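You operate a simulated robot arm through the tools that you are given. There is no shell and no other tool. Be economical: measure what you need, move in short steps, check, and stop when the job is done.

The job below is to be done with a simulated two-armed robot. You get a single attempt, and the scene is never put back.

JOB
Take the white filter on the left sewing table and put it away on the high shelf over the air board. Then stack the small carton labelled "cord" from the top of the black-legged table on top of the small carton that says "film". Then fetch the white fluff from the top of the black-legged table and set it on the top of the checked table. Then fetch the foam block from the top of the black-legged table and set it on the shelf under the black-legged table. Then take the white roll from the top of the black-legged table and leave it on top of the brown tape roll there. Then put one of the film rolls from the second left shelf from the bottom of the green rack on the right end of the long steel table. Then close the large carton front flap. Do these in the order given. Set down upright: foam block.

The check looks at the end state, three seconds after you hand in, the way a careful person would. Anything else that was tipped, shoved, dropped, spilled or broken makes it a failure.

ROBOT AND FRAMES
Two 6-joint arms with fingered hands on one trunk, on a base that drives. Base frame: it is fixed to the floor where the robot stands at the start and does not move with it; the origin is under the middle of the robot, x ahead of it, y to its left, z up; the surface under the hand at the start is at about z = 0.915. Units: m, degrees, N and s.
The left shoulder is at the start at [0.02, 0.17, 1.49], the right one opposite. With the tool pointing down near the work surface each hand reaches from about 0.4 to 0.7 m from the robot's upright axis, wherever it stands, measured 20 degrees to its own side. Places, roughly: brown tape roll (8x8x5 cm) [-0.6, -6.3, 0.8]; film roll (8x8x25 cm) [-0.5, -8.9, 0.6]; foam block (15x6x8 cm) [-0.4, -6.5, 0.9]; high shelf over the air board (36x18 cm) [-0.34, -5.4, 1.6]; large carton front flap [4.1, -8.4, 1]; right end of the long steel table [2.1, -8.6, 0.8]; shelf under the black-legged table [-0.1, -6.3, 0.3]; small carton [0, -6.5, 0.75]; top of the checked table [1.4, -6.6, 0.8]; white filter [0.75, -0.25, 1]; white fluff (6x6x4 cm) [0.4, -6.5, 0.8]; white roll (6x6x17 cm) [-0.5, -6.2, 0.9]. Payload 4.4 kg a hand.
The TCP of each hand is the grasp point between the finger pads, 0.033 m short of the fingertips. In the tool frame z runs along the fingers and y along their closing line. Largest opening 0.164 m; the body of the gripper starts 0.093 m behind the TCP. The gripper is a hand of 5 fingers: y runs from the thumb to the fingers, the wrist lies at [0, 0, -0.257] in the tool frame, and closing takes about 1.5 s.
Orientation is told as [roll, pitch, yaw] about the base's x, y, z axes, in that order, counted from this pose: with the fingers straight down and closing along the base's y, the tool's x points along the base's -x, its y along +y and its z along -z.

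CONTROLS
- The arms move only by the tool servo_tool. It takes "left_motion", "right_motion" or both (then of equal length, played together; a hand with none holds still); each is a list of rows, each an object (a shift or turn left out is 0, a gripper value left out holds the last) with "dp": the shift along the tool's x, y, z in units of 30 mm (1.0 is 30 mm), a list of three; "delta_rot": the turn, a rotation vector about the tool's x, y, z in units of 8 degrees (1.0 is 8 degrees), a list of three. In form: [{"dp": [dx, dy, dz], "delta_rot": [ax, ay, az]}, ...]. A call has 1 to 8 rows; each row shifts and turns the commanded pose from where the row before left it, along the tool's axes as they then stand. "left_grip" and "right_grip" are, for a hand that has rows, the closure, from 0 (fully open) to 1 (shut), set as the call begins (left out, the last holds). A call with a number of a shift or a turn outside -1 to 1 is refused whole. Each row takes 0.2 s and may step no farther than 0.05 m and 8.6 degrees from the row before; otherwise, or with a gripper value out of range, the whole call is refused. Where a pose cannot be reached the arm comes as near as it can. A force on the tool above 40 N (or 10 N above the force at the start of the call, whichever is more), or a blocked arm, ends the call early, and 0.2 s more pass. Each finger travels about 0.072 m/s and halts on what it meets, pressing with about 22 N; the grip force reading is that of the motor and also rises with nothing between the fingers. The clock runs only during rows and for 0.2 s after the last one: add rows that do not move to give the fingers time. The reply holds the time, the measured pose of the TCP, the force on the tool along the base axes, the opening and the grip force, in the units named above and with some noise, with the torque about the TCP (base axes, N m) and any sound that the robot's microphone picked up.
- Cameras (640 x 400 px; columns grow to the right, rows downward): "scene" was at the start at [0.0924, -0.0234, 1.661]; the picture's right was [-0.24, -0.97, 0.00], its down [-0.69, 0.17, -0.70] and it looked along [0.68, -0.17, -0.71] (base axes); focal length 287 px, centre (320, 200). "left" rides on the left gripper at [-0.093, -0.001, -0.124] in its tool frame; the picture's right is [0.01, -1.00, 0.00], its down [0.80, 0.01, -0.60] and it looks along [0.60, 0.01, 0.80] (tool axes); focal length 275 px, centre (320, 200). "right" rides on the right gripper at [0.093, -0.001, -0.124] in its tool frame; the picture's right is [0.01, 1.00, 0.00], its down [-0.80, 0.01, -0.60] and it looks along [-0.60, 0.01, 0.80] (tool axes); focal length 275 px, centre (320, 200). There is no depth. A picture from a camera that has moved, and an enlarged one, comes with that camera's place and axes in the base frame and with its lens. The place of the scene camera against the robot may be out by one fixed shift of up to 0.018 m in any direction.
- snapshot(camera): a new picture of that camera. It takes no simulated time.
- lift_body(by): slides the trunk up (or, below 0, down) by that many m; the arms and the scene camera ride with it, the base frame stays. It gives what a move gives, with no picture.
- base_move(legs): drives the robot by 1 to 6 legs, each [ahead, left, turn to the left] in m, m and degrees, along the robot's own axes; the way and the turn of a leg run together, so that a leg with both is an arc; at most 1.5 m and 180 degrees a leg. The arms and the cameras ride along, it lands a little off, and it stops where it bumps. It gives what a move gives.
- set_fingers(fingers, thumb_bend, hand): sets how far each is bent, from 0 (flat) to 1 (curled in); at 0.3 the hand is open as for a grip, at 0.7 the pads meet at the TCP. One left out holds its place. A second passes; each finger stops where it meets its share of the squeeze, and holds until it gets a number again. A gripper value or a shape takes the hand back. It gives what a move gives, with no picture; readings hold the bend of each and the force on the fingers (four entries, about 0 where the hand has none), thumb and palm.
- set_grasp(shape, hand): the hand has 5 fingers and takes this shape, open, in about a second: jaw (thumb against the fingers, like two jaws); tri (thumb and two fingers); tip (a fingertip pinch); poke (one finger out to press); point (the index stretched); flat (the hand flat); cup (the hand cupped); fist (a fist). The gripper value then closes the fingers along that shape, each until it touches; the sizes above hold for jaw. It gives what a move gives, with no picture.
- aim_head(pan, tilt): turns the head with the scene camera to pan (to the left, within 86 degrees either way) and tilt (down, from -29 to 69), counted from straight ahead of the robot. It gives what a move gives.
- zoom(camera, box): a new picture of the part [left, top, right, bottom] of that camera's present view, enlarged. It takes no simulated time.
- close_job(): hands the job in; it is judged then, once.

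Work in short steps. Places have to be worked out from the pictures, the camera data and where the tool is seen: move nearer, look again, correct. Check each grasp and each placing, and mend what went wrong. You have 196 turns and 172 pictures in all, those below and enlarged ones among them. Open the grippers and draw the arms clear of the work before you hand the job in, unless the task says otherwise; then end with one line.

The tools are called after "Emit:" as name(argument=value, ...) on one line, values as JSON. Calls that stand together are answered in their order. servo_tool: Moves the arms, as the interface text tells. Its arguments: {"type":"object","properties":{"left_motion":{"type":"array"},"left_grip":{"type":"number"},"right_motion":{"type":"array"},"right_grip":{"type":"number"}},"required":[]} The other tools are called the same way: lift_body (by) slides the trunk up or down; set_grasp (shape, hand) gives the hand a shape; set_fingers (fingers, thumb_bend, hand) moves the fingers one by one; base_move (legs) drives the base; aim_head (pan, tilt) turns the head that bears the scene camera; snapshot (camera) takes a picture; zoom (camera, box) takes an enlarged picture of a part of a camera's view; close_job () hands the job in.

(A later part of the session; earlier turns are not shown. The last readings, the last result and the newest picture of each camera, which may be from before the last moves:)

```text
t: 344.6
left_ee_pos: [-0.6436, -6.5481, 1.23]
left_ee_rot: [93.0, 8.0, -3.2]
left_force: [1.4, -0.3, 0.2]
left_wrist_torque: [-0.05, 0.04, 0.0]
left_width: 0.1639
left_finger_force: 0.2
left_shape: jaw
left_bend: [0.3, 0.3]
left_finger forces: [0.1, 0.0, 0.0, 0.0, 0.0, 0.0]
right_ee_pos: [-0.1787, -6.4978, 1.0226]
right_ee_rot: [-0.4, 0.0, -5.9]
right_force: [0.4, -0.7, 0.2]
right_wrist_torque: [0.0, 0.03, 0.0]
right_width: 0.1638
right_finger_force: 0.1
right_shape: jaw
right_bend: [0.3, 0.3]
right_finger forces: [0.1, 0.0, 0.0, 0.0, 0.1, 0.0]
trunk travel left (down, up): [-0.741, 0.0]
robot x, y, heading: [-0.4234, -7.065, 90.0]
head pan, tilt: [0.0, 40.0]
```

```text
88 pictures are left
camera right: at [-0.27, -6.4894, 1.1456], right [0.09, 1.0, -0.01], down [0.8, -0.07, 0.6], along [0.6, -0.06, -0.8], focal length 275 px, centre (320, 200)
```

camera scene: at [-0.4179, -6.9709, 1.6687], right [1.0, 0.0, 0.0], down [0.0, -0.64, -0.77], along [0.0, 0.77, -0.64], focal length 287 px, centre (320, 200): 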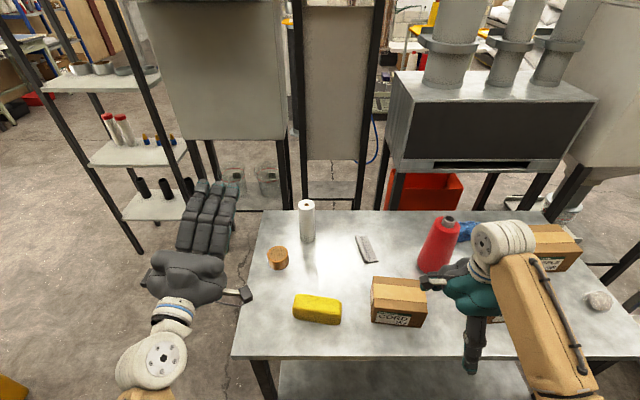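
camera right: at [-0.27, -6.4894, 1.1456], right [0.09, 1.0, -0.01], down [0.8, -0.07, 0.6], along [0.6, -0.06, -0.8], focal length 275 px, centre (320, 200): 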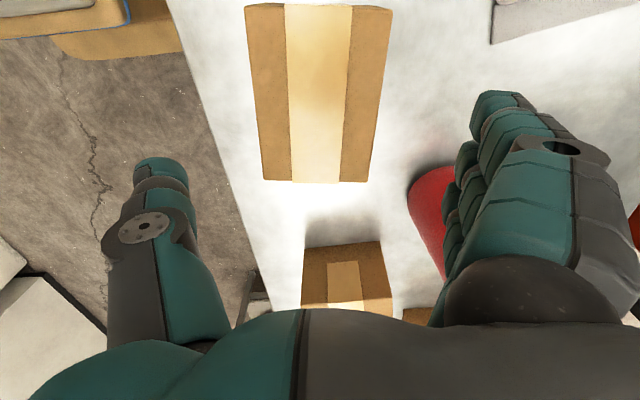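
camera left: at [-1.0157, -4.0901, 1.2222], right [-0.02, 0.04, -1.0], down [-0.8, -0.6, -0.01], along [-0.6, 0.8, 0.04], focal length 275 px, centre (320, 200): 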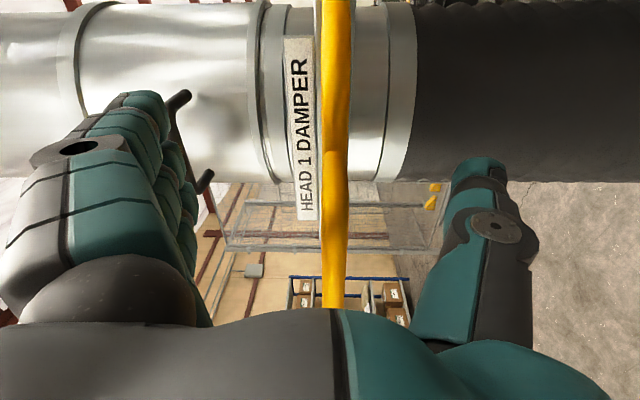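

Well centred. A 2 cm shift in -x and descend.

Emit:
servo_tool(right_motion=[{"dp": [0.6, 0, 0]}, {"dp": [0, 0, 0.8]}, {"dp": [0, 0, 0.8]}, {"dp": [0, 0, 0.8]}, {"dp": [0, 0, 0.8]}, {"dp": [0, 0, 0.8]}, {"dp": [0, 0, 0.6]}, {}])

Emit:
servo_tool(right_motion=[{}, {}, {}, {}, {}, {}, {}], right_grip=1)

Emit:
snapshot(camera="right")

```text
t: 346.4
left_ee_pos: [-0.6445, -6.549, 1.23]
left_ee_rot: [93.0, 7.8, -3.2]
left_force: [0.8, 0.1, 0.0]
left_wrist_torque: [-0.02, -0.01, 0.0]
left_width: 0.164
left_finger_force: 0.0
left_shape: jaw
left_bend: [0.3, 0.3]
left_finger forces: [0.1, 0.0, 0.1, 0.0, 0.1, 0.0]
right_ee_pos: [-0.1963, -6.496, 0.8846]
right_ee_rot: [-0.4, 0.0, -5.9]
right_force: [-0.4, 0.4, -0.5]
right_wrist_torque: [0.0, 0.01, 0.03]
right_width: 0.1638
right_finger_force: 0.2
right_shape: jaw
right_bend: [0.3, 0.3]
right_finger forces: [0.0, 0.1, 0.0, 0.0, 0.0, 0.1]
trunk travel left (down, up): [-0.741, 0.0]
robot x, y, heading: [-0.417, -7.0618, 90.2]
head pan, tilt: [0.0, 40.0]
```

```text
t: 348.0
left_ee_pos: [-0.644, -6.5487, 1.2296]
left_ee_rot: [93.0, 8.0, -3.2]
left_force: [0.0, -0.2, 0.1]
left_wrist_torque: [0.02, 0.0, 0.01]
left_width: 0.164
left_finger_force: 0.2
left_shape: jaw
left_bend: [0.3, 0.3]
left_finger forces: [0.0, 0.0, 0.1, 0.0, 0.0, 0.0]
right_ee_pos: [-0.1967, -6.4966, 0.8837]
right_ee_rot: [-0.4, -0.1, -5.8]
right_force: [0.3, 0.4, -0.1]
right_wrist_torque: [0.05, 0.01, 0.0]
right_width: 0.1049
right_finger_force: 22.1
right_shape: jaw
right_bend: [0.71, 0.65]
right_finger forces: [7.2, 5.5, 4.4, 3.3, 21.2, 0.1]
trunk travel left (down, up): [-0.741, 0.0]
robot x, y, heading: [-0.419, -7.0617, 90.1]
head pan, tilt: [0.0, 40.0]
```

```text
87 pictures are left
camera right: at [-0.2879, -6.4881, 1.0078], right [0.09, 1.0, -0.01], down [0.8, -0.07, 0.6], along [0.6, -0.06, -0.8], focal length 275 px, centre (320, 200)
```

right: 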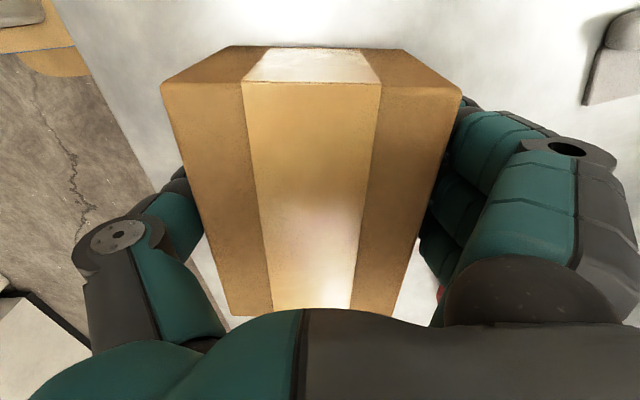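

Good grip. I lift, pull back 5 cm to stay clear of the red cone, and strafe the base 0.36 m right to bring it over the film carton.

Emit:
servo_tool(right_motion=[{"dp": [0, 0, -0.5]}, {"dp": [0, 0, -0.95]}, {"dp": [0, 0, -0.95]}, {"dp": [0, 0, -0.95]}, {"dp": [0, -0.5, -0.95]}, {"dp": [0, -0.5, -0.95]}, {"dp": [0, -0.5, 0]}, {}])

Emit:
base_move(legs=[[0, -0.36, 0]])

Emit:
snapshot(camera="scene")

Emit:
snapshot(camera="right")

```text
t: 349.8
left_ee_pos: [-0.6441, -6.5485, 1.2283]
left_ee_rot: [92.9, 7.9, -3.4]
left_force: [0.1, 0.6, -1.0]
left_wrist_torque: [-0.03, 0.0, 0.01]
left_width: 0.1639
left_finger_force: 0.1
left_shape: jaw
left_bend: [0.3, 0.3]
left_finger forces: [0.1, 0.0, 0.0, 0.0, 0.0, 0.0]
right_ee_pos: [-0.2019, -6.5385, 1.0413]
right_ee_rot: [-0.5, -0.1, -6.0]
right_force: [0.3, 0.9, -2.8]
right_wrist_torque: [0.01, 0.05, -0.01]
right_width: 0.1047
right_finger_force: 21.6
right_shape: jaw
right_bend: [0.71, 0.65]
right_finger forces: [7.2, 5.7, 4.5, 3.7, 21.1, 0.0]
trunk travel left (down, up): [-0.741, 0.0]
robot x, y, heading: [-0.4227, -7.06, 90.3]
head pan, tilt: [0.0, 40.0]
```

```text
t: 352.1
left_ee_pos: [-0.2862, -6.5479, 1.23]
left_ee_rot: [93.0, 8.1, -3.4]
left_force: [0.2, -1.0, -0.1]
left_wrist_torque: [-0.01, 0.02, 0.01]
left_width: 0.1638
left_finger_force: 0.1
left_shape: jaw
left_bend: [0.3, 0.3]
left_finger forces: [0.0, 0.1, 0.0, 0.0, 0.1, 0.1]
right_ee_pos: [0.1553, -6.5402, 1.0409]
right_ee_rot: [-0.4, 0.1, -6.0]
right_force: [1.0, -0.1, -3.1]
right_wrist_torque: [0.0, 0.0, 0.0]
right_width: 0.1049
right_finger_force: 22.5
right_shape: jaw
right_bend: [0.71, 0.65]
right_finger forces: [7.2, 5.6, 4.6, 3.9, 21.1, 0.0]
trunk travel left (down, up): [-0.741, 0.0]
robot x, y, heading: [-0.0639, -7.0626, 89.9]
head pan, tilt: [0.0, 40.0]
```

```text
86 pictures are left
camera scene: at [-0.0607, -6.9705, 1.6686], right [1.0, 0.0, 0.0], down [0.0, -0.64, -0.77], along [0.0, 0.77, -0.64], focal length 287 px, centre (320, 200)
```

scene: 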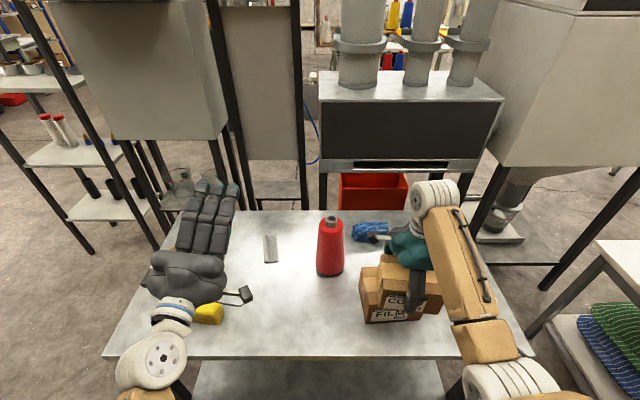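

```text
85 pictures are left
camera right: at [0.0644, -6.5307, 1.1649], right [0.09, 1.0, -0.01], down [0.8, -0.07, 0.6], along [0.6, -0.06, -0.8], focal length 275 px, centre (320, 200)
```

right: 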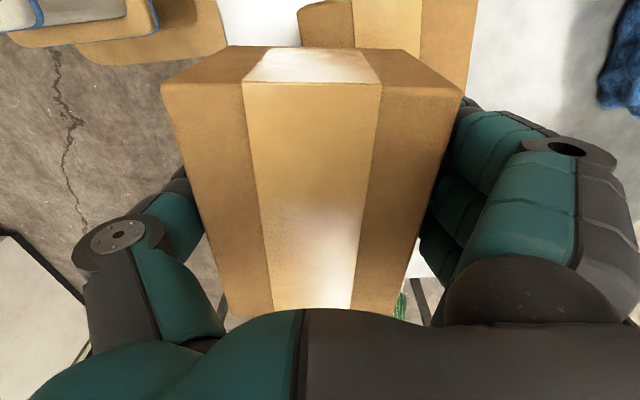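

I zoom to see the film carton under the held one.

Emit:
zoom(camera="scene", box=[330, 240, 470, 340])

```text
4.00 times, centred on (400, 290) of scene
camera zoom: at [-0.0607, -6.9705, 1.6686], right [1.0, 0.0, 0.0], down [0.0, -0.64, -0.77], along [0.0, 0.77, -0.64], focal length 1148 px, centre (0, -160)
```

zoom: 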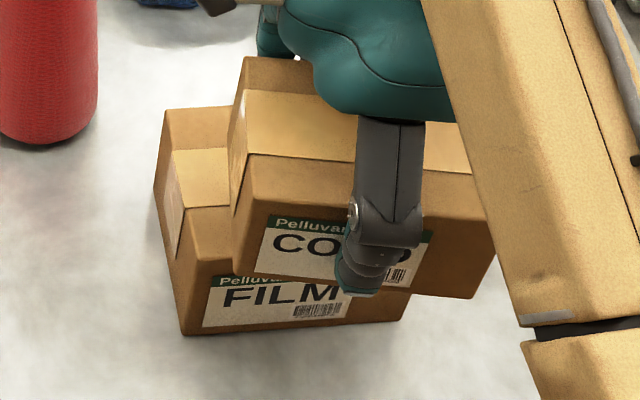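

The film carton top is centred about (0.15,-6.478), top z≈0.93, yaw ≈+4°. I align above it and start lowering.

Emit:
servo_tool(right_motion=[{"dp": [0, 1, 0], "delta_rot": [0, 0, -0.6]}, {"dp": [0, 1, 0], "delta_rot": [0, 0, -0.6]}, {"dp": [0, 0.05, 0.5]}, {"dp": [0, 0, 0.4]}, {}])

Emit:
zoom(camera="scene", box=[330, 240, 470, 340])

Emit:
snapshot(camera="right")

```text
t: 353.3
left_ee_pos: [-0.2869, -6.5482, 1.231]
left_ee_rot: [93.0, 7.9, -3.3]
left_force: [0.6, -0.1, 0.0]
left_wrist_torque: [-0.03, -0.01, 0.02]
left_width: 0.164
left_finger_force: 0.0
left_shape: jaw
left_bend: [0.3, 0.3]
left_finger forces: [0.1, 0.0, 0.0, 0.0, 0.0, 0.1]
right_ee_pos: [0.1591, -6.4775, 1.0147]
right_ee_rot: [-0.4, 0.1, 3.6]
right_force: [0.6, -0.1, -2.3]
right_wrist_torque: [0.02, 0.05, 0.0]
right_width: 0.1047
right_finger_force: 22.2
right_shape: jaw
right_bend: [0.71, 0.65]
right_finger forces: [7.3, 5.7, 4.6, 3.6, 21.1, 0.0]
trunk travel left (down, up): [-0.741, 0.0]
robot x, y, heading: [-0.0689, -7.0611, 89.7]
head pan, tilt: [0.0, 40.0]
```

```text
4.00 times, centred on (400, 290) of scene
camera zoom: at [-0.0618, -6.9708, 1.6687], right [1.0, 0.0, 0.0], down [0.0, -0.64, -0.77], along [0.0, 0.77, -0.64], focal length 1148 px, centre (0, -160)
```

zoom: 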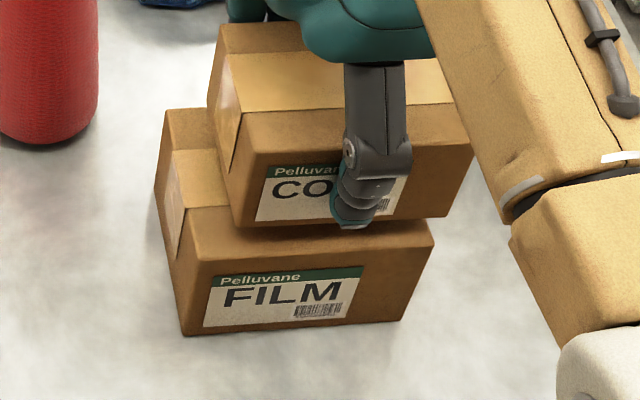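

```text
82 pictures are left
camera right: at [0.0672, -6.485, 1.1378], right [-0.07, 1.0, -0.01], down [0.8, 0.06, 0.6], along [0.6, 0.04, -0.8], focal length 275 px, centre (320, 200)
```

right: 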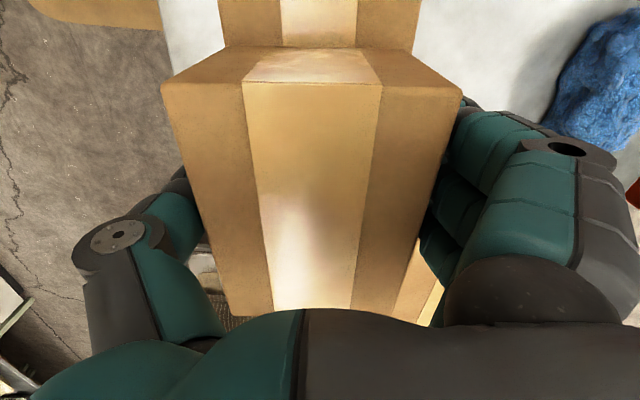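

The cord carton sits ~2 cm too far right; I correct and lower until contact.

Emit:
servo_tool(right_motion=[{"dp": [0.77, -0.3, 0]}, {"dp": [0, 0, 0.25]}, {"dp": [0, 0, 0.15]}, {}])

Emit:
servo_tool(right_motion=[{"dp": [0, 0, 0.13]}, {}])

Emit:
zoom(camera="scene", box=[330, 240, 470, 340])

```text
t: 354.3
left_ee_pos: [-0.2871, -6.5477, 1.2292]
left_ee_rot: [92.9, 7.9, -3.2]
left_force: [-0.2, 0.3, -0.3]
left_wrist_torque: [0.0, -0.01, -0.01]
left_width: 0.1641
left_finger_force: 0.1
left_shape: jaw
left_bend: [0.3, 0.3]
left_finger forces: [0.0, 0.1, 0.0, 0.0, 0.1, 0.0]
right_ee_pos: [0.136, -6.4898, 1.002]
right_ee_rot: [-0.4, 0.1, 3.6]
right_force: [0.2, 0.0, -3.2]
right_wrist_torque: [0.01, -0.04, -0.02]
right_width: 0.1047
right_finger_force: 21.8
right_shape: jaw
right_bend: [0.71, 0.65]
right_finger forces: [7.2, 5.7, 4.6, 3.7, 21.3, 0.0]
trunk travel left (down, up): [-0.741, 0.0]
robot x, y, heading: [-0.0632, -7.0609, 90.1]
head pan, tilt: [0.0, 40.0]
```

```text
t: 354.9
left_ee_pos: [-0.2882, -6.5476, 1.2296]
left_ee_rot: [92.9, 7.9, -3.3]
left_force: [-0.1, -0.4, -0.7]
left_wrist_torque: [0.0, 0.01, -0.01]
left_width: 0.1638
left_finger_force: 0.1
left_shape: jaw
left_bend: [0.3, 0.3]
left_finger forces: [0.1, 0.0, 0.1, 0.0, 0.1, 0.0]
right_ee_pos: [0.1364, -6.4896, 0.9989]
right_ee_rot: [-0.4, 0.2, 3.6]
right_force: [-0.7, 0.2, -3.2]
right_wrist_torque: [0.02, 0.03, -0.02]
right_width: 0.1049
right_finger_force: 22.2
right_shape: jaw
right_bend: [0.71, 0.65]
right_finger forces: [7.1, 5.7, 4.7, 3.7, 21.2, 0.0]
trunk travel left (down, up): [-0.741, 0.0]
robot x, y, heading: [-0.0668, -7.0614, 90.0]
head pan, tilt: [0.0, 40.0]
```

```text
4.00 times, centred on (400, 290) of scene
camera zoom: at [-0.0616, -6.9703, 1.6686], right [1.0, 0.0, 0.0], down [0.0, -0.64, -0.77], along [0.0, 0.77, -0.64], focal length 1148 px, centre (0, -160)
```

zoom: 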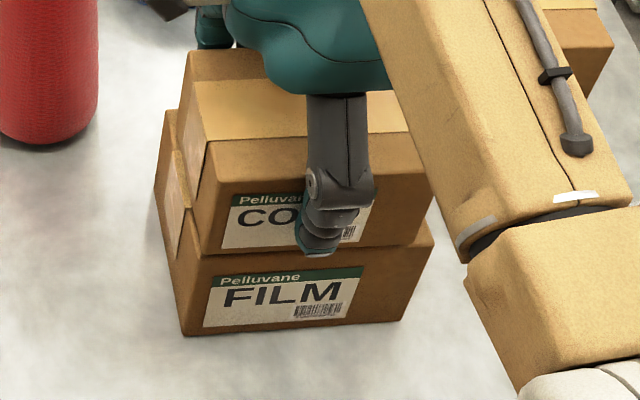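

Well aligned. Lowering in small steps to contact, then releasing.

Emit:
servo_tool(right_motion=[{"dp": [0, 0, 0.13]}, {}])

Emit:
servo_tool(right_motion=[{"dp": [0, 0, 0.13]}, {}])

```text
t: 355.5
left_ee_pos: [-0.2873, -6.5473, 1.2293]
left_ee_rot: [93.0, 7.8, -3.4]
left_force: [0.4, -0.1, 0.4]
left_wrist_torque: [0.0, -0.03, -0.01]
left_width: 0.1637
left_finger_force: 0.1
left_shape: jaw
left_bend: [0.3, 0.3]
left_finger forces: [0.0, 0.0, 0.0, 0.1, 0.1, 0.0]
right_ee_pos: [0.1361, -6.4878, 0.9941]
right_ee_rot: [-0.3, 0.1, 3.6]
right_force: [-0.3, -0.7, -2.9]
right_wrist_torque: [0.03, 0.06, 0.02]
right_width: 0.1046
right_finger_force: 21.7
right_shape: jaw
right_bend: [0.71, 0.65]
right_finger forces: [7.1, 5.7, 4.5, 3.8, 21.2, 0.0]
trunk travel left (down, up): [-0.741, 0.0]
robot x, y, heading: [-0.0648, -7.0641, 90.1]
head pan, tilt: [0.0, 40.0]
```

```text
t: 356.1
left_ee_pos: [-0.2871, -6.5502, 1.2299]
left_ee_rot: [93.0, 7.8, -3.3]
left_force: [0.3, 0.5, 0.3]
left_wrist_torque: [0.01, 0.03, -0.01]
left_width: 0.1639
left_finger_force: 0.0
left_shape: jaw
left_bend: [0.3, 0.3]
left_finger forces: [0.0, 0.0, 0.0, 0.1, 0.0, 0.0]
right_ee_pos: [0.1355, -6.4892, 0.9927]
right_ee_rot: [-0.1, 0.1, 3.5]
right_force: [2.0, 0.2, 17.8]
right_wrist_torque: [-0.25, -0.04, -0.04]
right_width: 0.1043
right_finger_force: 22.4
right_shape: jaw
right_bend: [0.71, 0.66]
right_finger forces: [7.7, 6.2, 5.1, 4.2, 23.3, 0.0]
trunk travel left (down, up): [-0.741, 0.0]
robot x, y, heading: [-0.061, -7.0609, 90.0]
head pan, tilt: [0.0, 40.0]
```

Contact. I ease 2 mm, open, and rise.

Emit:
servo_tool(right_motion=[{"dp": [0, 0, -0.1]}, {}])

Emit:
servo_tool(right_motion=[{}, {}, {}, {}, {}, {}], right_grip=0.1)

Emit:
servo_tool(right_motion=[{"dp": [0, 0, -0.5]}, {"dp": [0, 0, -0.9]}, {"dp": [0, 0, -0.9]}, {"dp": [0, 0, -0.9]}])

Emit:
snapshot(camera="scene")

```text
t: 356.7
left_ee_pos: [-0.2863, -6.5489, 1.23]
left_ee_rot: [92.9, 8.0, -3.4]
left_force: [-0.7, -0.5, -0.7]
left_wrist_torque: [-0.03, 0.02, 0.03]
left_width: 0.1641
left_finger_force: 0.0
left_shape: jaw
left_bend: [0.3, 0.3]
left_finger forces: [0.0, 0.0, 0.1, 0.1, 0.0, 0.0]
right_ee_pos: [0.1359, -6.4898, 0.9929]
right_ee_rot: [-0.5, 0.2, 3.6]
right_force: [0.6, 3.3, 8.2]
right_wrist_torque: [0.38, 0.01, 0.0]
right_width: 0.1045
right_finger_force: 22.1
right_shape: jaw
right_bend: [0.71, 0.66]
right_finger forces: [8.2, 6.7, 5.6, 4.8, 22.4, 0.1]
trunk travel left (down, up): [-0.741, 0.0]
robot x, y, heading: [-0.0628, -7.0636, 90.1]
head pan, tilt: [0.0, 40.0]
```

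```text
t: 358.1
left_ee_pos: [-0.287, -6.5484, 1.2302]
left_ee_rot: [92.9, 7.9, -3.4]
left_force: [1.0, -0.4, 0.8]
left_wrist_torque: [-0.01, 0.01, -0.02]
left_width: 0.1642
left_finger_force: 0.1
left_shape: jaw
left_bend: [0.3, 0.3]
left_finger forces: [0.1, 0.0, 0.0, 0.1, 0.0, 0.0]
right_ee_pos: [0.1379, -6.4887, 0.9941]
right_ee_rot: [-0.4, 0.1, 3.6]
right_force: [-0.1, -0.8, 0.0]
right_wrist_torque: [0.04, 0.02, -0.04]
right_width: 0.1474
right_finger_force: 0.0
right_shape: jaw
right_bend: [0.48, 0.49]
right_finger forces: [0.0, 0.0, 0.0, 0.0, 0.0, 0.0]
trunk travel left (down, up): [-0.741, 0.0]
robot x, y, heading: [-0.0654, -7.0604, 90.0]
head pan, tilt: [0.0, 40.0]
```

```text
t: 359.1
left_ee_pos: [-0.2861, -6.5477, 1.23]
left_ee_rot: [93.0, 7.9, -3.2]
left_force: [-0.4, -0.6, -0.2]
left_wrist_torque: [-0.05, -0.02, -0.01]
left_width: 0.1639
left_finger_force: 0.0
left_shape: jaw
left_bend: [0.3, 0.3]
left_finger forces: [0.0, 0.0, 0.1, 0.0, 0.0, 0.0]
right_ee_pos: [0.135, -6.4847, 1.0855]
right_ee_rot: [-0.4, 0.1, 3.6]
right_force: [-0.1, 0.4, -0.5]
right_wrist_torque: [0.0, 0.0, -0.01]
right_width: 0.1471
right_finger_force: 0.0
right_shape: jaw
right_bend: [0.48, 0.49]
right_finger forces: [0.1, 0.1, 0.0, 0.0, 0.0, 0.0]
right hand out of reach, approached as far as the arm can: row 4
trunk travel left (down, up): [-0.741, 0.0]
robot x, y, heading: [-0.0679, -7.0609, 89.9]
head pan, tilt: [0.0, 40.0]
```

```text
80 pictures are left
camera scene: at [-0.062, -6.9706, 1.6686], right [1.0, 0.0, 0.0], down [0.0, -0.64, -0.77], along [0.0, 0.77, -0.64], focal length 287 px, centre (320, 200)
```

scene: 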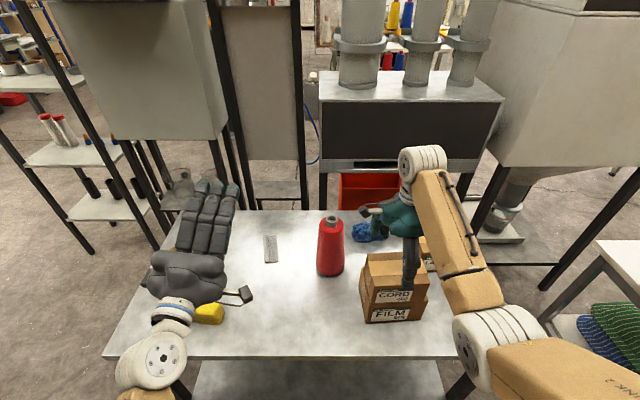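

The stack looks good: step 2 done. Next the white fluff at about (0.455,-6.48): I strafe right 0.32 m with the hand up.

Emit:
base_move(legs=[[0, -0.32, 0]])

Emit:
snapshot(camera="right")

Emit:
snapshot(camera="scene")

```text
t: 361.2
left_ee_pos: [0.0345, -6.5478, 1.2315]
left_ee_rot: [92.9, 7.9, -3.4]
left_force: [0.4, -0.5, -0.5]
left_wrist_torque: [0.0, 0.01, 0.0]
left_width: 0.1641
left_finger_force: 0.0
left_shape: jaw
left_bend: [0.3, 0.3]
left_finger forces: [0.1, 0.0, 0.0, 0.0, 0.1, 0.0]
right_ee_pos: [0.4562, -6.485, 1.0852]
right_ee_rot: [-0.4, 0.2, 3.6]
right_force: [0.5, -0.3, -1.1]
right_wrist_torque: [-0.02, 0.02, -0.02]
right_width: 0.1473
right_finger_force: 0.2
right_shape: jaw
right_bend: [0.48, 0.49]
right_finger forces: [0.0, 0.0, 0.0, 0.1, 0.1, 0.0]
trunk travel left (down, up): [-0.741, 0.0]
robot x, y, heading: [0.2578, -7.0615, 90.0]
head pan, tilt: [0.0, 40.0]
```

```text
79 pictures are left
camera right: at [0.3657, -6.4927, 1.2097], right [-0.07, 1.0, -0.01], down [0.8, 0.06, 0.6], along [0.6, 0.04, -0.8], focal length 275 px, centre (320, 200)
```

right: 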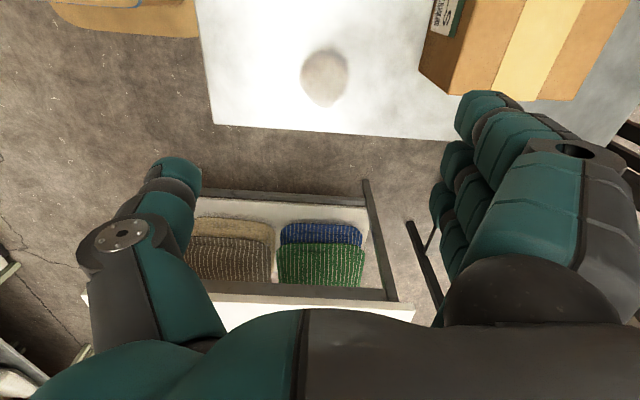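

```text
78 pictures are left
camera scene: at [0.2595, -6.9709, 1.6687], right [1.0, 0.0, 0.0], down [0.0, -0.64, -0.77], along [0.0, 0.77, -0.64], focal length 287 px, centre (320, 200)
```

scene: 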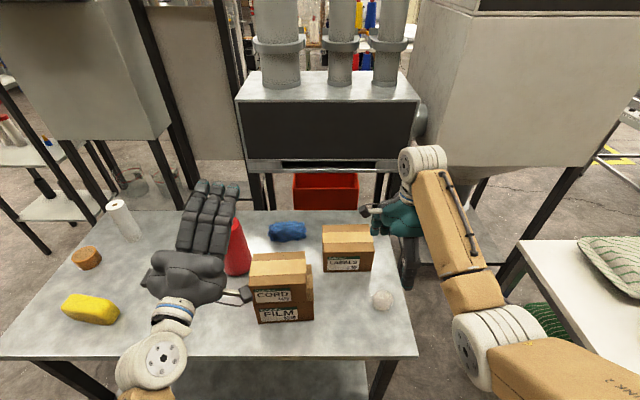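

The fluff is at (0.45,-6.482), right under the hand, but the labels carton is close behind it; I narrow the opening to ~8 cm and descend.

Emit:
servo_tool(right_motion=[{"dp": [0.2, -0.1, 0]}, {"dp": [0, 0, 0.5]}, {"dp": [0, 0, 1]}, {"dp": [0, 0, 1]}, {"dp": [0, 0, 1]}, {"dp": [0, 0, 1]}, {"dp": [0, 0, 1]}], right_grip=0.5)

Emit:
snapshot(camera="right")

```text
t: 362.9
left_ee_pos: [0.0346, -6.5477, 1.23]
left_ee_rot: [93.0, 8.0, -3.4]
left_force: [-0.5, -0.3, -0.5]
left_wrist_torque: [0.0, 0.01, 0.0]
left_width: 0.1638
left_finger_force: 0.0
left_shape: jaw
left_bend: [0.3, 0.3]
left_finger forces: [0.1, 0.1, 0.0, 0.1, 0.0, 0.1]
right_ee_pos: [0.4508, -6.4892, 0.9206]
right_ee_rot: [-0.3, 0.2, 3.6]
right_force: [-0.2, -0.4, 0.1]
right_wrist_torque: [-0.01, -0.02, 0.02]
right_width: 0.0829
right_finger_force: 0.0
right_shape: jaw
right_bend: [0.72, 0.72]
right_finger forces: [0.0, 0.1, 0.1, 0.0, 0.0, 0.0]
trunk travel left (down, up): [-0.741, 0.0]
robot x, y, heading: [0.2527, -7.0611, 90.0]
head pan, tilt: [0.0, 40.0]
```

```text
77 pictures are left
camera right: at [0.3589, -6.4964, 1.0448], right [-0.07, 1.0, -0.01], down [0.8, 0.06, 0.6], along [0.6, 0.04, -0.8], focal length 275 px, centre (320, 200)
```

right: 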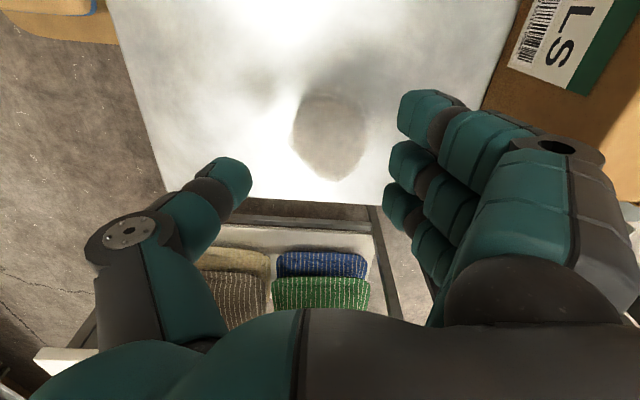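

Centred. Final descent and close.

Emit:
servo_tool(right_motion=[{"dp": [0, 0.15, 0.8]}, {"dp": [0, 0, 0.8]}, {"dp": [0, 0, 0.5]}, {}])

Emit:
servo_tool(right_motion=[{}, {}, {}, {}, {}, {}], right_grip=1)

Emit:
snapshot(camera="right")

```text
t: 363.9
left_ee_pos: [0.0334, -6.5481, 1.2296]
left_ee_rot: [93.0, 7.8, -3.4]
left_force: [0.0, -0.8, -0.7]
left_wrist_torque: [-0.02, 0.02, 0.01]
left_width: 0.1639
left_finger_force: 0.1
left_shape: jaw
left_bend: [0.3, 0.3]
left_finger forces: [0.1, 0.1, 0.1, 0.1, 0.0, 0.0]
right_ee_pos: [0.4503, -6.4855, 0.8568]
right_ee_rot: [-0.3, 0.2, 3.6]
right_force: [0.5, -0.8, -1.4]
right_wrist_torque: [0.0, -0.02, 0.02]
right_width: 0.083
right_finger_force: 0.1
right_shape: jaw
right_bend: [0.72, 0.72]
right_finger forces: [0.0, 0.0, 0.0, 0.0, 0.0, 0.0]
trunk travel left (down, up): [-0.741, 0.0]
robot x, y, heading: [0.2551, -7.0602, 89.6]
head pan, tilt: [0.0, 40.0]
```

```text
t: 365.2
left_ee_pos: [0.0339, -6.5494, 1.2301]
left_ee_rot: [93.0, 8.0, -3.4]
left_force: [-0.6, -0.2, -0.1]
left_wrist_torque: [0.0, 0.03, -0.01]
left_width: 0.1639
left_finger_force: 0.0
left_shape: jaw
left_bend: [0.3, 0.3]
left_finger forces: [0.0, 0.0, 0.1, 0.1, 0.0, 0.0]
right_ee_pos: [0.4489, -6.4851, 0.8569]
right_ee_rot: [-0.4, 0.2, 3.7]
right_force: [0.4, 0.1, -0.5]
right_wrist_torque: [0.02, -0.03, 0.02]
right_width: 0.0391
right_finger_force: 21.6
right_shape: jaw
right_bend: [0.71, 0.74]
right_finger forces: [0.0, 11.7, 5.6, 0.0, 17.3, 0.1]
trunk travel left (down, up): [-0.741, 0.0]
robot x, y, heading: [0.2556, -7.0598, 90.0]
head pan, tilt: [0.0, 40.0]
```

```text
76 pictures are left
camera right: at [0.3581, -6.4933, 0.9817], right [-0.07, 1.0, -0.01], down [0.8, 0.06, 0.6], along [0.6, 0.04, -0.8], focal length 275 px, centre (320, 200)
```

right: 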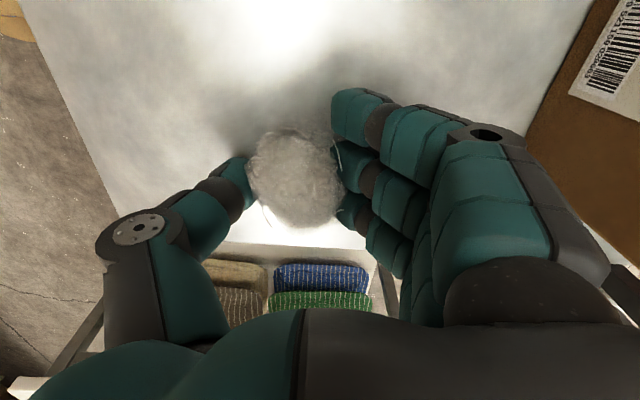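

Gripped. I lift it and look at the table to the right.

Emit:
servo_tool(right_motion=[{"dp": [0, 0, -1]}, {"dp": [0, 0, -1]}, {"dp": [0, 0, -1]}, {"dp": [0, 0, -1]}, {"dp": [0, 0, -1]}, {"dp": [0, 0, -1]}, {"dp": [0, 0, -1]}])

Emit:
aim_head(pan=-50, tilt=35)

Emit:
snapshot(camera="scene")

```text
t: 366.9
left_ee_pos: [0.0351, -6.5479, 1.231]
left_ee_rot: [92.9, 7.9, -3.4]
left_force: [0.1, 0.0, 0.3]
left_wrist_torque: [0.02, 0.02, 0.01]
left_width: 0.1638
left_finger_force: 0.1
left_shape: jaw
left_bend: [0.3, 0.3]
left_finger forces: [0.1, 0.1, 0.0, 0.0, 0.0, 0.1]
right_ee_pos: [0.451, -6.4831, 1.0686]
right_ee_rot: [-0.4, 0.1, 3.4]
right_force: [-0.3, 0.2, -0.5]
right_wrist_torque: [0.03, 0.0, -0.02]
right_width: 0.0387
right_finger_force: 21.5
right_shape: jaw
right_bend: [0.71, 0.74]
right_finger forces: [0.1, 11.8, 5.4, 0.1, 17.1, 0.0]
trunk travel left (down, up): [-0.741, 0.0]
robot x, y, heading: [0.2551, -7.0654, 89.6]
head pan, tilt: [0.0, 40.0]
```

```text
t: 368.0
left_ee_pos: [0.0357, -6.5484, 1.2299]
left_ee_rot: [93.0, 7.9, -3.3]
left_force: [-0.1, 0.2, -0.1]
left_wrist_torque: [0.01, 0.0, 0.01]
left_width: 0.1638
left_finger_force: 0.0
left_shape: jaw
left_bend: [0.3, 0.3]
left_finger forces: [0.0, 0.1, 0.0, 0.0, 0.0, 0.0]
right_ee_pos: [0.4497, -6.4828, 1.0684]
right_ee_rot: [-0.4, 0.1, 3.6]
right_force: [0.2, 0.7, 1.2]
right_wrist_torque: [-0.03, -0.02, -0.01]
right_width: 0.0389
right_finger_force: 22.3
right_shape: jaw
right_bend: [0.71, 0.74]
right_finger forces: [0.0, 11.8, 5.4, 0.0, 17.1, 0.0]
trunk travel left (down, up): [-0.741, 0.0]
robot x, y, heading: [0.2533, -7.0613, 90.1]
head pan, tilt: [-50.0, 35.0]
```

```text
75 pictures are left
camera scene: at [0.326, -6.9992, 1.6762], right [0.64, -0.77, 0.0], down [-0.44, -0.37, -0.82], along [0.63, 0.53, -0.57], focal length 287 px, centre (320, 200)
```

scene: 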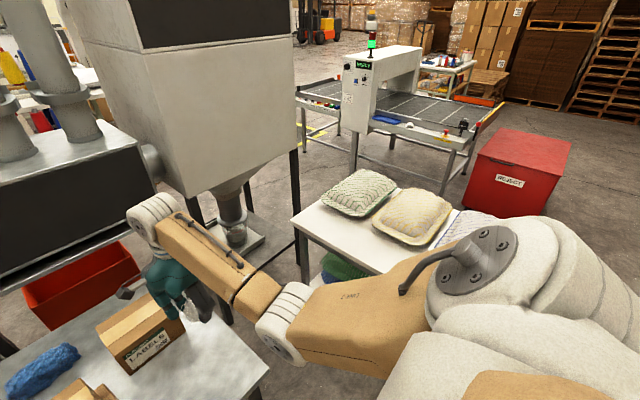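

The checked table's free strip lies along its west edge, x≈1.10–1.25. I drive to about (0.75,-7.12) and turn 18° right so the right hand hangs over it.

Emit:
base_move(legs=[[-0.06, -0.5, 0], [0, 0, -18]])

Emit:
aim_head(pan=-35, tilt=45)

Emit:
snapshot(camera="scene")

Emit:
snapshot(camera="right")

```text
t: 372.0
left_ee_pos: [0.7074, -6.5657, 1.2315]
left_ee_rot: [93.0, 7.9, -21.3]
left_force: [0.5, 0.1, -0.3]
left_wrist_torque: [-0.02, -0.02, 0.02]
left_width: 0.1639
left_finger_force: 0.1
left_shape: jaw
left_bend: [0.3, 0.3]
left_finger forces: [0.0, 0.1, 0.1, 0.1, 0.0, 0.0]
right_ee_pos: [1.1231, -6.633, 1.067]
right_ee_rot: [-0.4, 0.2, -14.4]
right_force: [0.8, 0.1, 1.0]
right_wrist_torque: [0.0, 0.03, -0.01]
right_width: 0.039
right_finger_force: 21.7
right_shape: jaw
right_bend: [0.71, 0.74]
right_finger forces: [0.0, 11.7, 5.4, 0.1, 16.9, 0.0]
trunk travel left (down, up): [-0.741, 0.0]
robot x, y, heading: [0.7598, -7.1226, 72.1]
head pan, tilt: [-50.0, 35.0]
```

```text
t: 372.8
left_ee_pos: [0.7071, -6.5647, 1.2302]
left_ee_rot: [93.0, 7.9, -21.2]
left_force: [0.4, -1.0, 0.0]
left_wrist_torque: [-0.02, 0.03, 0.05]
left_width: 0.164
left_finger_force: 0.1
left_shape: jaw
left_bend: [0.3, 0.3]
left_finger forces: [0.2, 0.0, 0.0, 0.0, 0.0, 0.0]
right_ee_pos: [1.1222, -6.6323, 1.0689]
right_ee_rot: [-0.2, 0.2, -14.4]
right_force: [0.6, -0.4, -0.3]
right_wrist_torque: [0.02, -0.02, 0.03]
right_width: 0.0391
right_finger_force: 22.5
right_shape: jaw
right_bend: [0.71, 0.74]
right_finger forces: [0.1, 11.8, 5.6, 0.0, 17.0, 0.0]
trunk travel left (down, up): [-0.741, 0.0]
robot x, y, heading: [0.7584, -7.1244, 71.8]
head pan, tilt: [-35.0, 45.0]
```

```text
74 pictures are left
camera scene: at [0.8303, -7.0682, 1.6614], right [0.6, -0.8, 0.0], down [-0.56, -0.43, -0.71], along [0.57, 0.43, -0.71], focal length 287 px, centre (320, 200)
```

scene: 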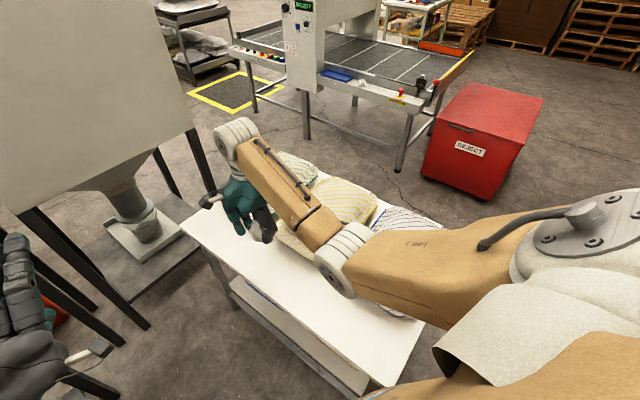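

```text
73 pictures are left
camera right: at [1.0336, -6.6117, 1.192], right [0.24, 0.97, -0.01], down [0.78, -0.19, 0.6], along [0.58, -0.15, -0.8], focal length 275 px, centre (320, 200)
```

right: 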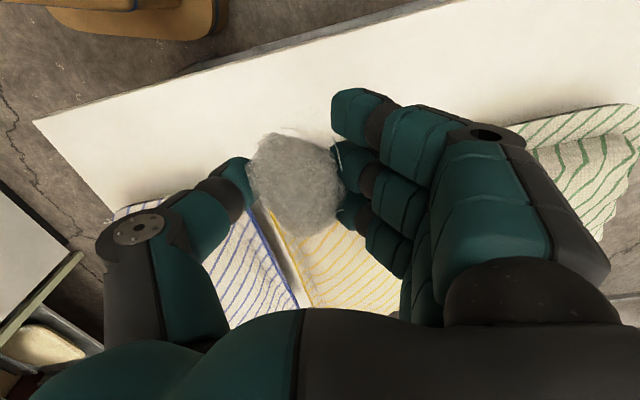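

Free strip x≈1.08–1.30. I shift 5 cm inward and lower.

Emit:
servo_tool(right_motion=[{"dp": [-0.8, 0.2, 0]}, {"dp": [-0.8, 0.2, 0.5]}, {"dp": [0, 0, 1]}, {"dp": [0, 0, 1]}, {"dp": [0, 0, 1]}, {"dp": [0, 0, 1]}, {"dp": [0, 0, 1]}, {"dp": [0, 0, 0.5]}])

Emit:
snapshot(camera="right")

```text
t: 374.6
left_ee_pos: [0.7074, -6.5661, 1.231]
left_ee_rot: [93.0, 7.9, -21.3]
left_force: [1.6, 0.7, -0.1]
left_wrist_torque: [-0.03, 0.04, 0.01]
left_width: 0.164
left_finger_force: 0.0
left_shape: jaw
left_bend: [0.3, 0.3]
left_finger forces: [0.0, 0.1, 0.1, 0.1, 0.1, 0.0]
right_ee_pos: [1.1712, -6.6339, 0.8894]
right_ee_rot: [-0.3, 0.0, -14.4]
right_force: [-0.1, 0.2, -0.3]
right_wrist_torque: [0.0, 0.02, 0.01]
right_width: 0.039
right_finger_force: 21.3
right_shape: jaw
right_bend: [0.71, 0.74]
right_finger forces: [0.0, 11.8, 5.5, 0.0, 17.0, 0.0]
trunk travel left (down, up): [-0.741, 0.0]
robot x, y, heading: [0.7563, -7.1236, 71.7]
head pan, tilt: [-35.0, 45.0]
```

```text
72 pictures are left
camera right: at [1.0824, -6.6129, 1.0122], right [0.24, 0.97, -0.01], down [0.78, -0.19, 0.6], along [0.58, -0.15, -0.8], focal length 275 px, centre (320, 200)
```

right: 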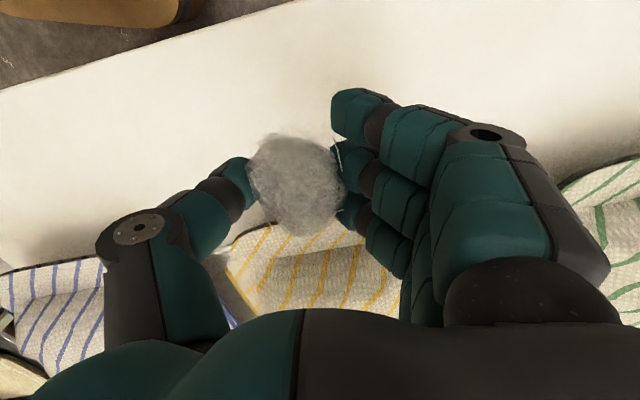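

Lowering stepwise until contact.

Emit:
servo_tool(right_motion=[{"dp": [0, 0, 0.5]}, {"dp": [0, 0, 0.3]}, {}])

Emit:
servo_tool(right_motion=[{"dp": [0, 0, 0.2]}, {}])

Emit:
servo_tool(right_motion=[{"dp": [0, 0, 0.2]}, {}])

```text
t: 375.4
left_ee_pos: [0.7069, -6.5662, 1.2293]
left_ee_rot: [93.0, 7.9, -21.3]
left_force: [-0.6, 0.0, -0.5]
left_wrist_torque: [-0.04, -0.03, 0.02]
left_width: 0.164
left_finger_force: 0.1
left_shape: jaw
left_bend: [0.3, 0.3]
left_finger forces: [0.1, 0.1, 0.0, 0.1, 0.0, 0.0]
right_ee_pos: [1.1727, -6.6344, 0.8641]
right_ee_rot: [-0.3, 0.1, -14.5]
right_force: [0.3, -0.5, 0.0]
right_wrist_torque: [0.0, -0.01, -0.03]
right_width: 0.0386
right_finger_force: 22.3
right_shape: jaw
right_bend: [0.71, 0.74]
right_finger forces: [0.0, 11.8, 5.4, 0.0, 17.0, 0.0]
trunk travel left (down, up): [-0.741, 0.0]
robot x, y, heading: [0.7567, -7.1236, 72.2]
head pan, tilt: [-35.0, 45.0]
```

```text
t: 376.0
left_ee_pos: [0.7079, -6.5666, 1.2289]
left_ee_rot: [93.0, 7.9, -21.3]
left_force: [0.3, -0.7, -0.3]
left_wrist_torque: [-0.02, 0.02, 0.01]
left_width: 0.1638
left_finger_force: 0.0
left_shape: jaw
left_bend: [0.3, 0.3]
left_finger forces: [0.0, 0.1, 0.0, 0.1, 0.0, 0.0]
right_ee_pos: [1.1729, -6.6344, 0.858]
right_ee_rot: [-0.3, 0.1, -14.4]
right_force: [0.4, 0.3, -0.2]
right_wrist_torque: [0.01, 0.03, -0.01]
right_width: 0.0386
right_finger_force: 21.7
right_shape: jaw
right_bend: [0.71, 0.74]
right_finger forces: [0.1, 11.8, 5.4, 0.0, 16.9, 0.0]
trunk travel left (down, up): [-0.741, 0.0]
robot x, y, heading: [0.7569, -7.1222, 72.3]
head pan, tilt: [-35.0, 45.0]
```

```text
t: 376.6
left_ee_pos: [0.7073, -6.5669, 1.2296]
left_ee_rot: [93.0, 7.9, -21.4]
left_force: [0.2, -0.2, -0.2]
left_wrist_torque: [0.01, 0.0, 0.01]
left_width: 0.1638
left_finger_force: 0.0
left_shape: jaw
left_bend: [0.3, 0.3]
left_finger forces: [0.0, 0.0, 0.0, 0.0, 0.0, 0.0]
right_ee_pos: [1.1709, -6.6352, 0.8522]
right_ee_rot: [-0.3, 0.2, -14.4]
right_force: [0.8, -1.0, 0.1]
right_wrist_torque: [-0.01, -0.04, 0.02]
right_width: 0.0388
right_finger_force: 21.7
right_shape: jaw
right_bend: [0.71, 0.74]
right_finger forces: [0.1, 11.7, 5.4, 0.0, 16.9, 0.1]
trunk travel left (down, up): [-0.741, 0.0]
robot x, y, heading: [0.7563, -7.1247, 72.0]
head pan, tilt: [-35.0, 45.0]
```

Emit:
servo_tool(right_motion=[{"dp": [0, 0, 0.25]}, {"dp": [0, 0, 0.15]}, {}])

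Emit:
servo_tool(right_motion=[{"dp": [0, 0, 0.2]}, {"dp": [0, 0, 0.15]}, {}])

Emit:
snapshot(camera="right")

```text
t: 377.4
left_ee_pos: [0.7067, -6.5669, 1.2289]
left_ee_rot: [92.8, 7.9, -21.3]
left_force: [0.3, 0.9, 0.0]
left_wrist_torque: [-0.04, -0.01, -0.02]
left_width: 0.1638
left_finger_force: 0.1
left_shape: jaw
left_bend: [0.3, 0.3]
left_finger forces: [0.0, 0.0, 0.0, 0.0, 0.0, 0.0]
right_ee_pos: [1.1712, -6.6365, 0.8421]
right_ee_rot: [-0.3, 0.1, -14.3]
right_force: [0.7, 0.9, 0.7]
right_wrist_torque: [0.01, 0.0, -0.01]
right_width: 0.0389
right_finger_force: 22.4
right_shape: jaw
right_bend: [0.71, 0.74]
right_finger forces: [0.0, 11.9, 5.4, 0.0, 16.9, 0.1]
right hand out of reach, approached as far as the arm can: row 2
trunk travel left (down, up): [-0.741, 0.0]
robot x, y, heading: [0.755, -7.1233, 72.1]
head pan, tilt: [-35.0, 45.0]
```

```text
t: 378.2
left_ee_pos: [0.7071, -6.5672, 1.2303]
left_ee_rot: [93.1, 8.0, -21.3]
left_force: [-0.7, -0.6, -0.1]
left_wrist_torque: [-0.03, -0.01, -0.03]
left_width: 0.1642
left_finger_force: 0.0
left_shape: jaw
left_bend: [0.3, 0.3]
left_finger forces: [0.0, 0.0, 0.1, 0.0, 0.1, 0.0]
right_ee_pos: [1.172, -6.642, 0.834]
right_ee_rot: [-0.3, 0.2, -14.4]
right_force: [-0.1, 1.0, 0.1]
right_wrist_torque: [0.0, 0.04, 0.03]
right_width: 0.0385
right_finger_force: 21.9
right_shape: jaw
right_bend: [0.71, 0.74]
right_finger forces: [0.1, 11.9, 5.4, 0.0, 16.8, 0.1]
right hand out of reach, approached as far as the arm can: row 1
trunk travel left (down, up): [-0.741, 0.0]
robot x, y, heading: [0.7616, -7.1222, 72.1]
head pan, tilt: [-35.0, 45.0]
```

```text
71 pictures are left
camera right: at [1.0832, -6.6212, 0.959], right [0.24, 0.97, -0.01], down [0.78, -0.19, 0.6], along [0.58, -0.15, -0.8], focal length 275 px, centre (320, 200)
```

right: 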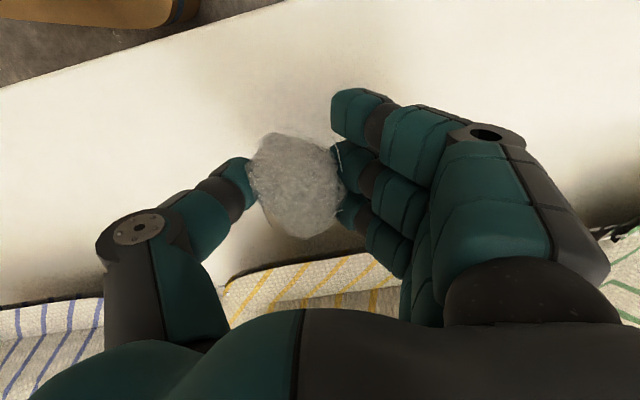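

The arm is near its limit; I use the trunk to lower the rest.

Emit:
lift_body(by=-0.015)

Emit:
lift_body(by=-0.012)

Emit:
lift_body(by=-0.01)

```text
t: 378.8
left_ee_pos: [0.7067, -6.5669, 1.2156]
left_ee_rot: [92.9, 7.9, -21.3]
left_force: [0.1, -0.2, 0.9]
left_wrist_torque: [-0.01, -0.01, -0.03]
left_width: 0.1637
left_finger_force: 0.1
left_shape: jaw
left_bend: [0.3, 0.3]
left_finger forces: [0.0, 0.0, 0.0, 0.0, 0.0, 0.1]
right_ee_pos: [1.173, -6.6421, 0.8195]
right_ee_rot: [-0.5, 0.1, -14.3]
right_force: [0.0, -0.4, -0.3]
right_wrist_torque: [0.01, 0.01, -0.02]
right_width: 0.0386
right_finger_force: 22.1
right_shape: jaw
right_bend: [0.71, 0.74]
right_finger forces: [0.0, 11.8, 5.3, 0.0, 16.9, 0.1]
trunk travel left (down, up): [-0.726, 0.015]
robot x, y, heading: [0.761, -7.126, 72.1]
head pan, tilt: [-35.0, 45.0]
```

```text
t: 379.4
left_ee_pos: [0.7079, -6.566, 1.2032]
left_ee_rot: [93.0, 7.9, -21.4]
left_force: [-0.8, -0.1, 0.8]
left_wrist_torque: [-0.05, 0.0, -0.03]
left_width: 0.1639
left_finger_force: 0.0
left_shape: jaw
left_bend: [0.3, 0.3]
left_finger forces: [0.0, 0.0, 0.0, 0.0, 0.0, 0.0]
right_ee_pos: [1.1719, -6.6431, 0.8098]
right_ee_rot: [-0.3, 0.1, -14.4]
right_force: [-0.8, -0.2, -0.6]
right_wrist_torque: [-0.01, 0.01, 0.01]
right_width: 0.0386
right_finger_force: 21.9
right_shape: jaw
right_bend: [0.71, 0.74]
right_finger forces: [0.0, 11.8, 5.4, 0.0, 16.9, 0.0]
trunk travel left (down, up): [-0.714, 0.027]
robot x, y, heading: [0.7602, -7.1247, 71.8]
head pan, tilt: [-35.0, 45.0]
```

```text
t: 380.0
left_ee_pos: [0.7067, -6.5655, 1.194]
left_ee_rot: [93.0, 7.9, -21.3]
left_force: [0.7, 0.3, 0.3]
left_wrist_torque: [-0.01, 0.0, 0.04]
left_width: 0.1641
left_finger_force: 0.0
left_shape: jaw
left_bend: [0.3, 0.3]
left_finger forces: [0.0, 0.0, 0.0, 0.0, 0.0, 0.0]
right_ee_pos: [1.1722, -6.643, 0.7975]
right_ee_rot: [-0.3, 0.2, -14.3]
right_force: [-0.2, -0.5, 0.3]
right_wrist_torque: [-0.02, 0.03, -0.01]
right_width: 0.0384
right_finger_force: 22.3
right_shape: jaw
right_bend: [0.71, 0.75]
right_finger forces: [0.0, 12.6, 5.6, 0.0, 18.0, 0.0]
trunk travel left (down, up): [-0.704, 0.037]
robot x, y, heading: [0.7582, -7.1203, 71.9]
head pan, tilt: [-35.0, 45.0]
```

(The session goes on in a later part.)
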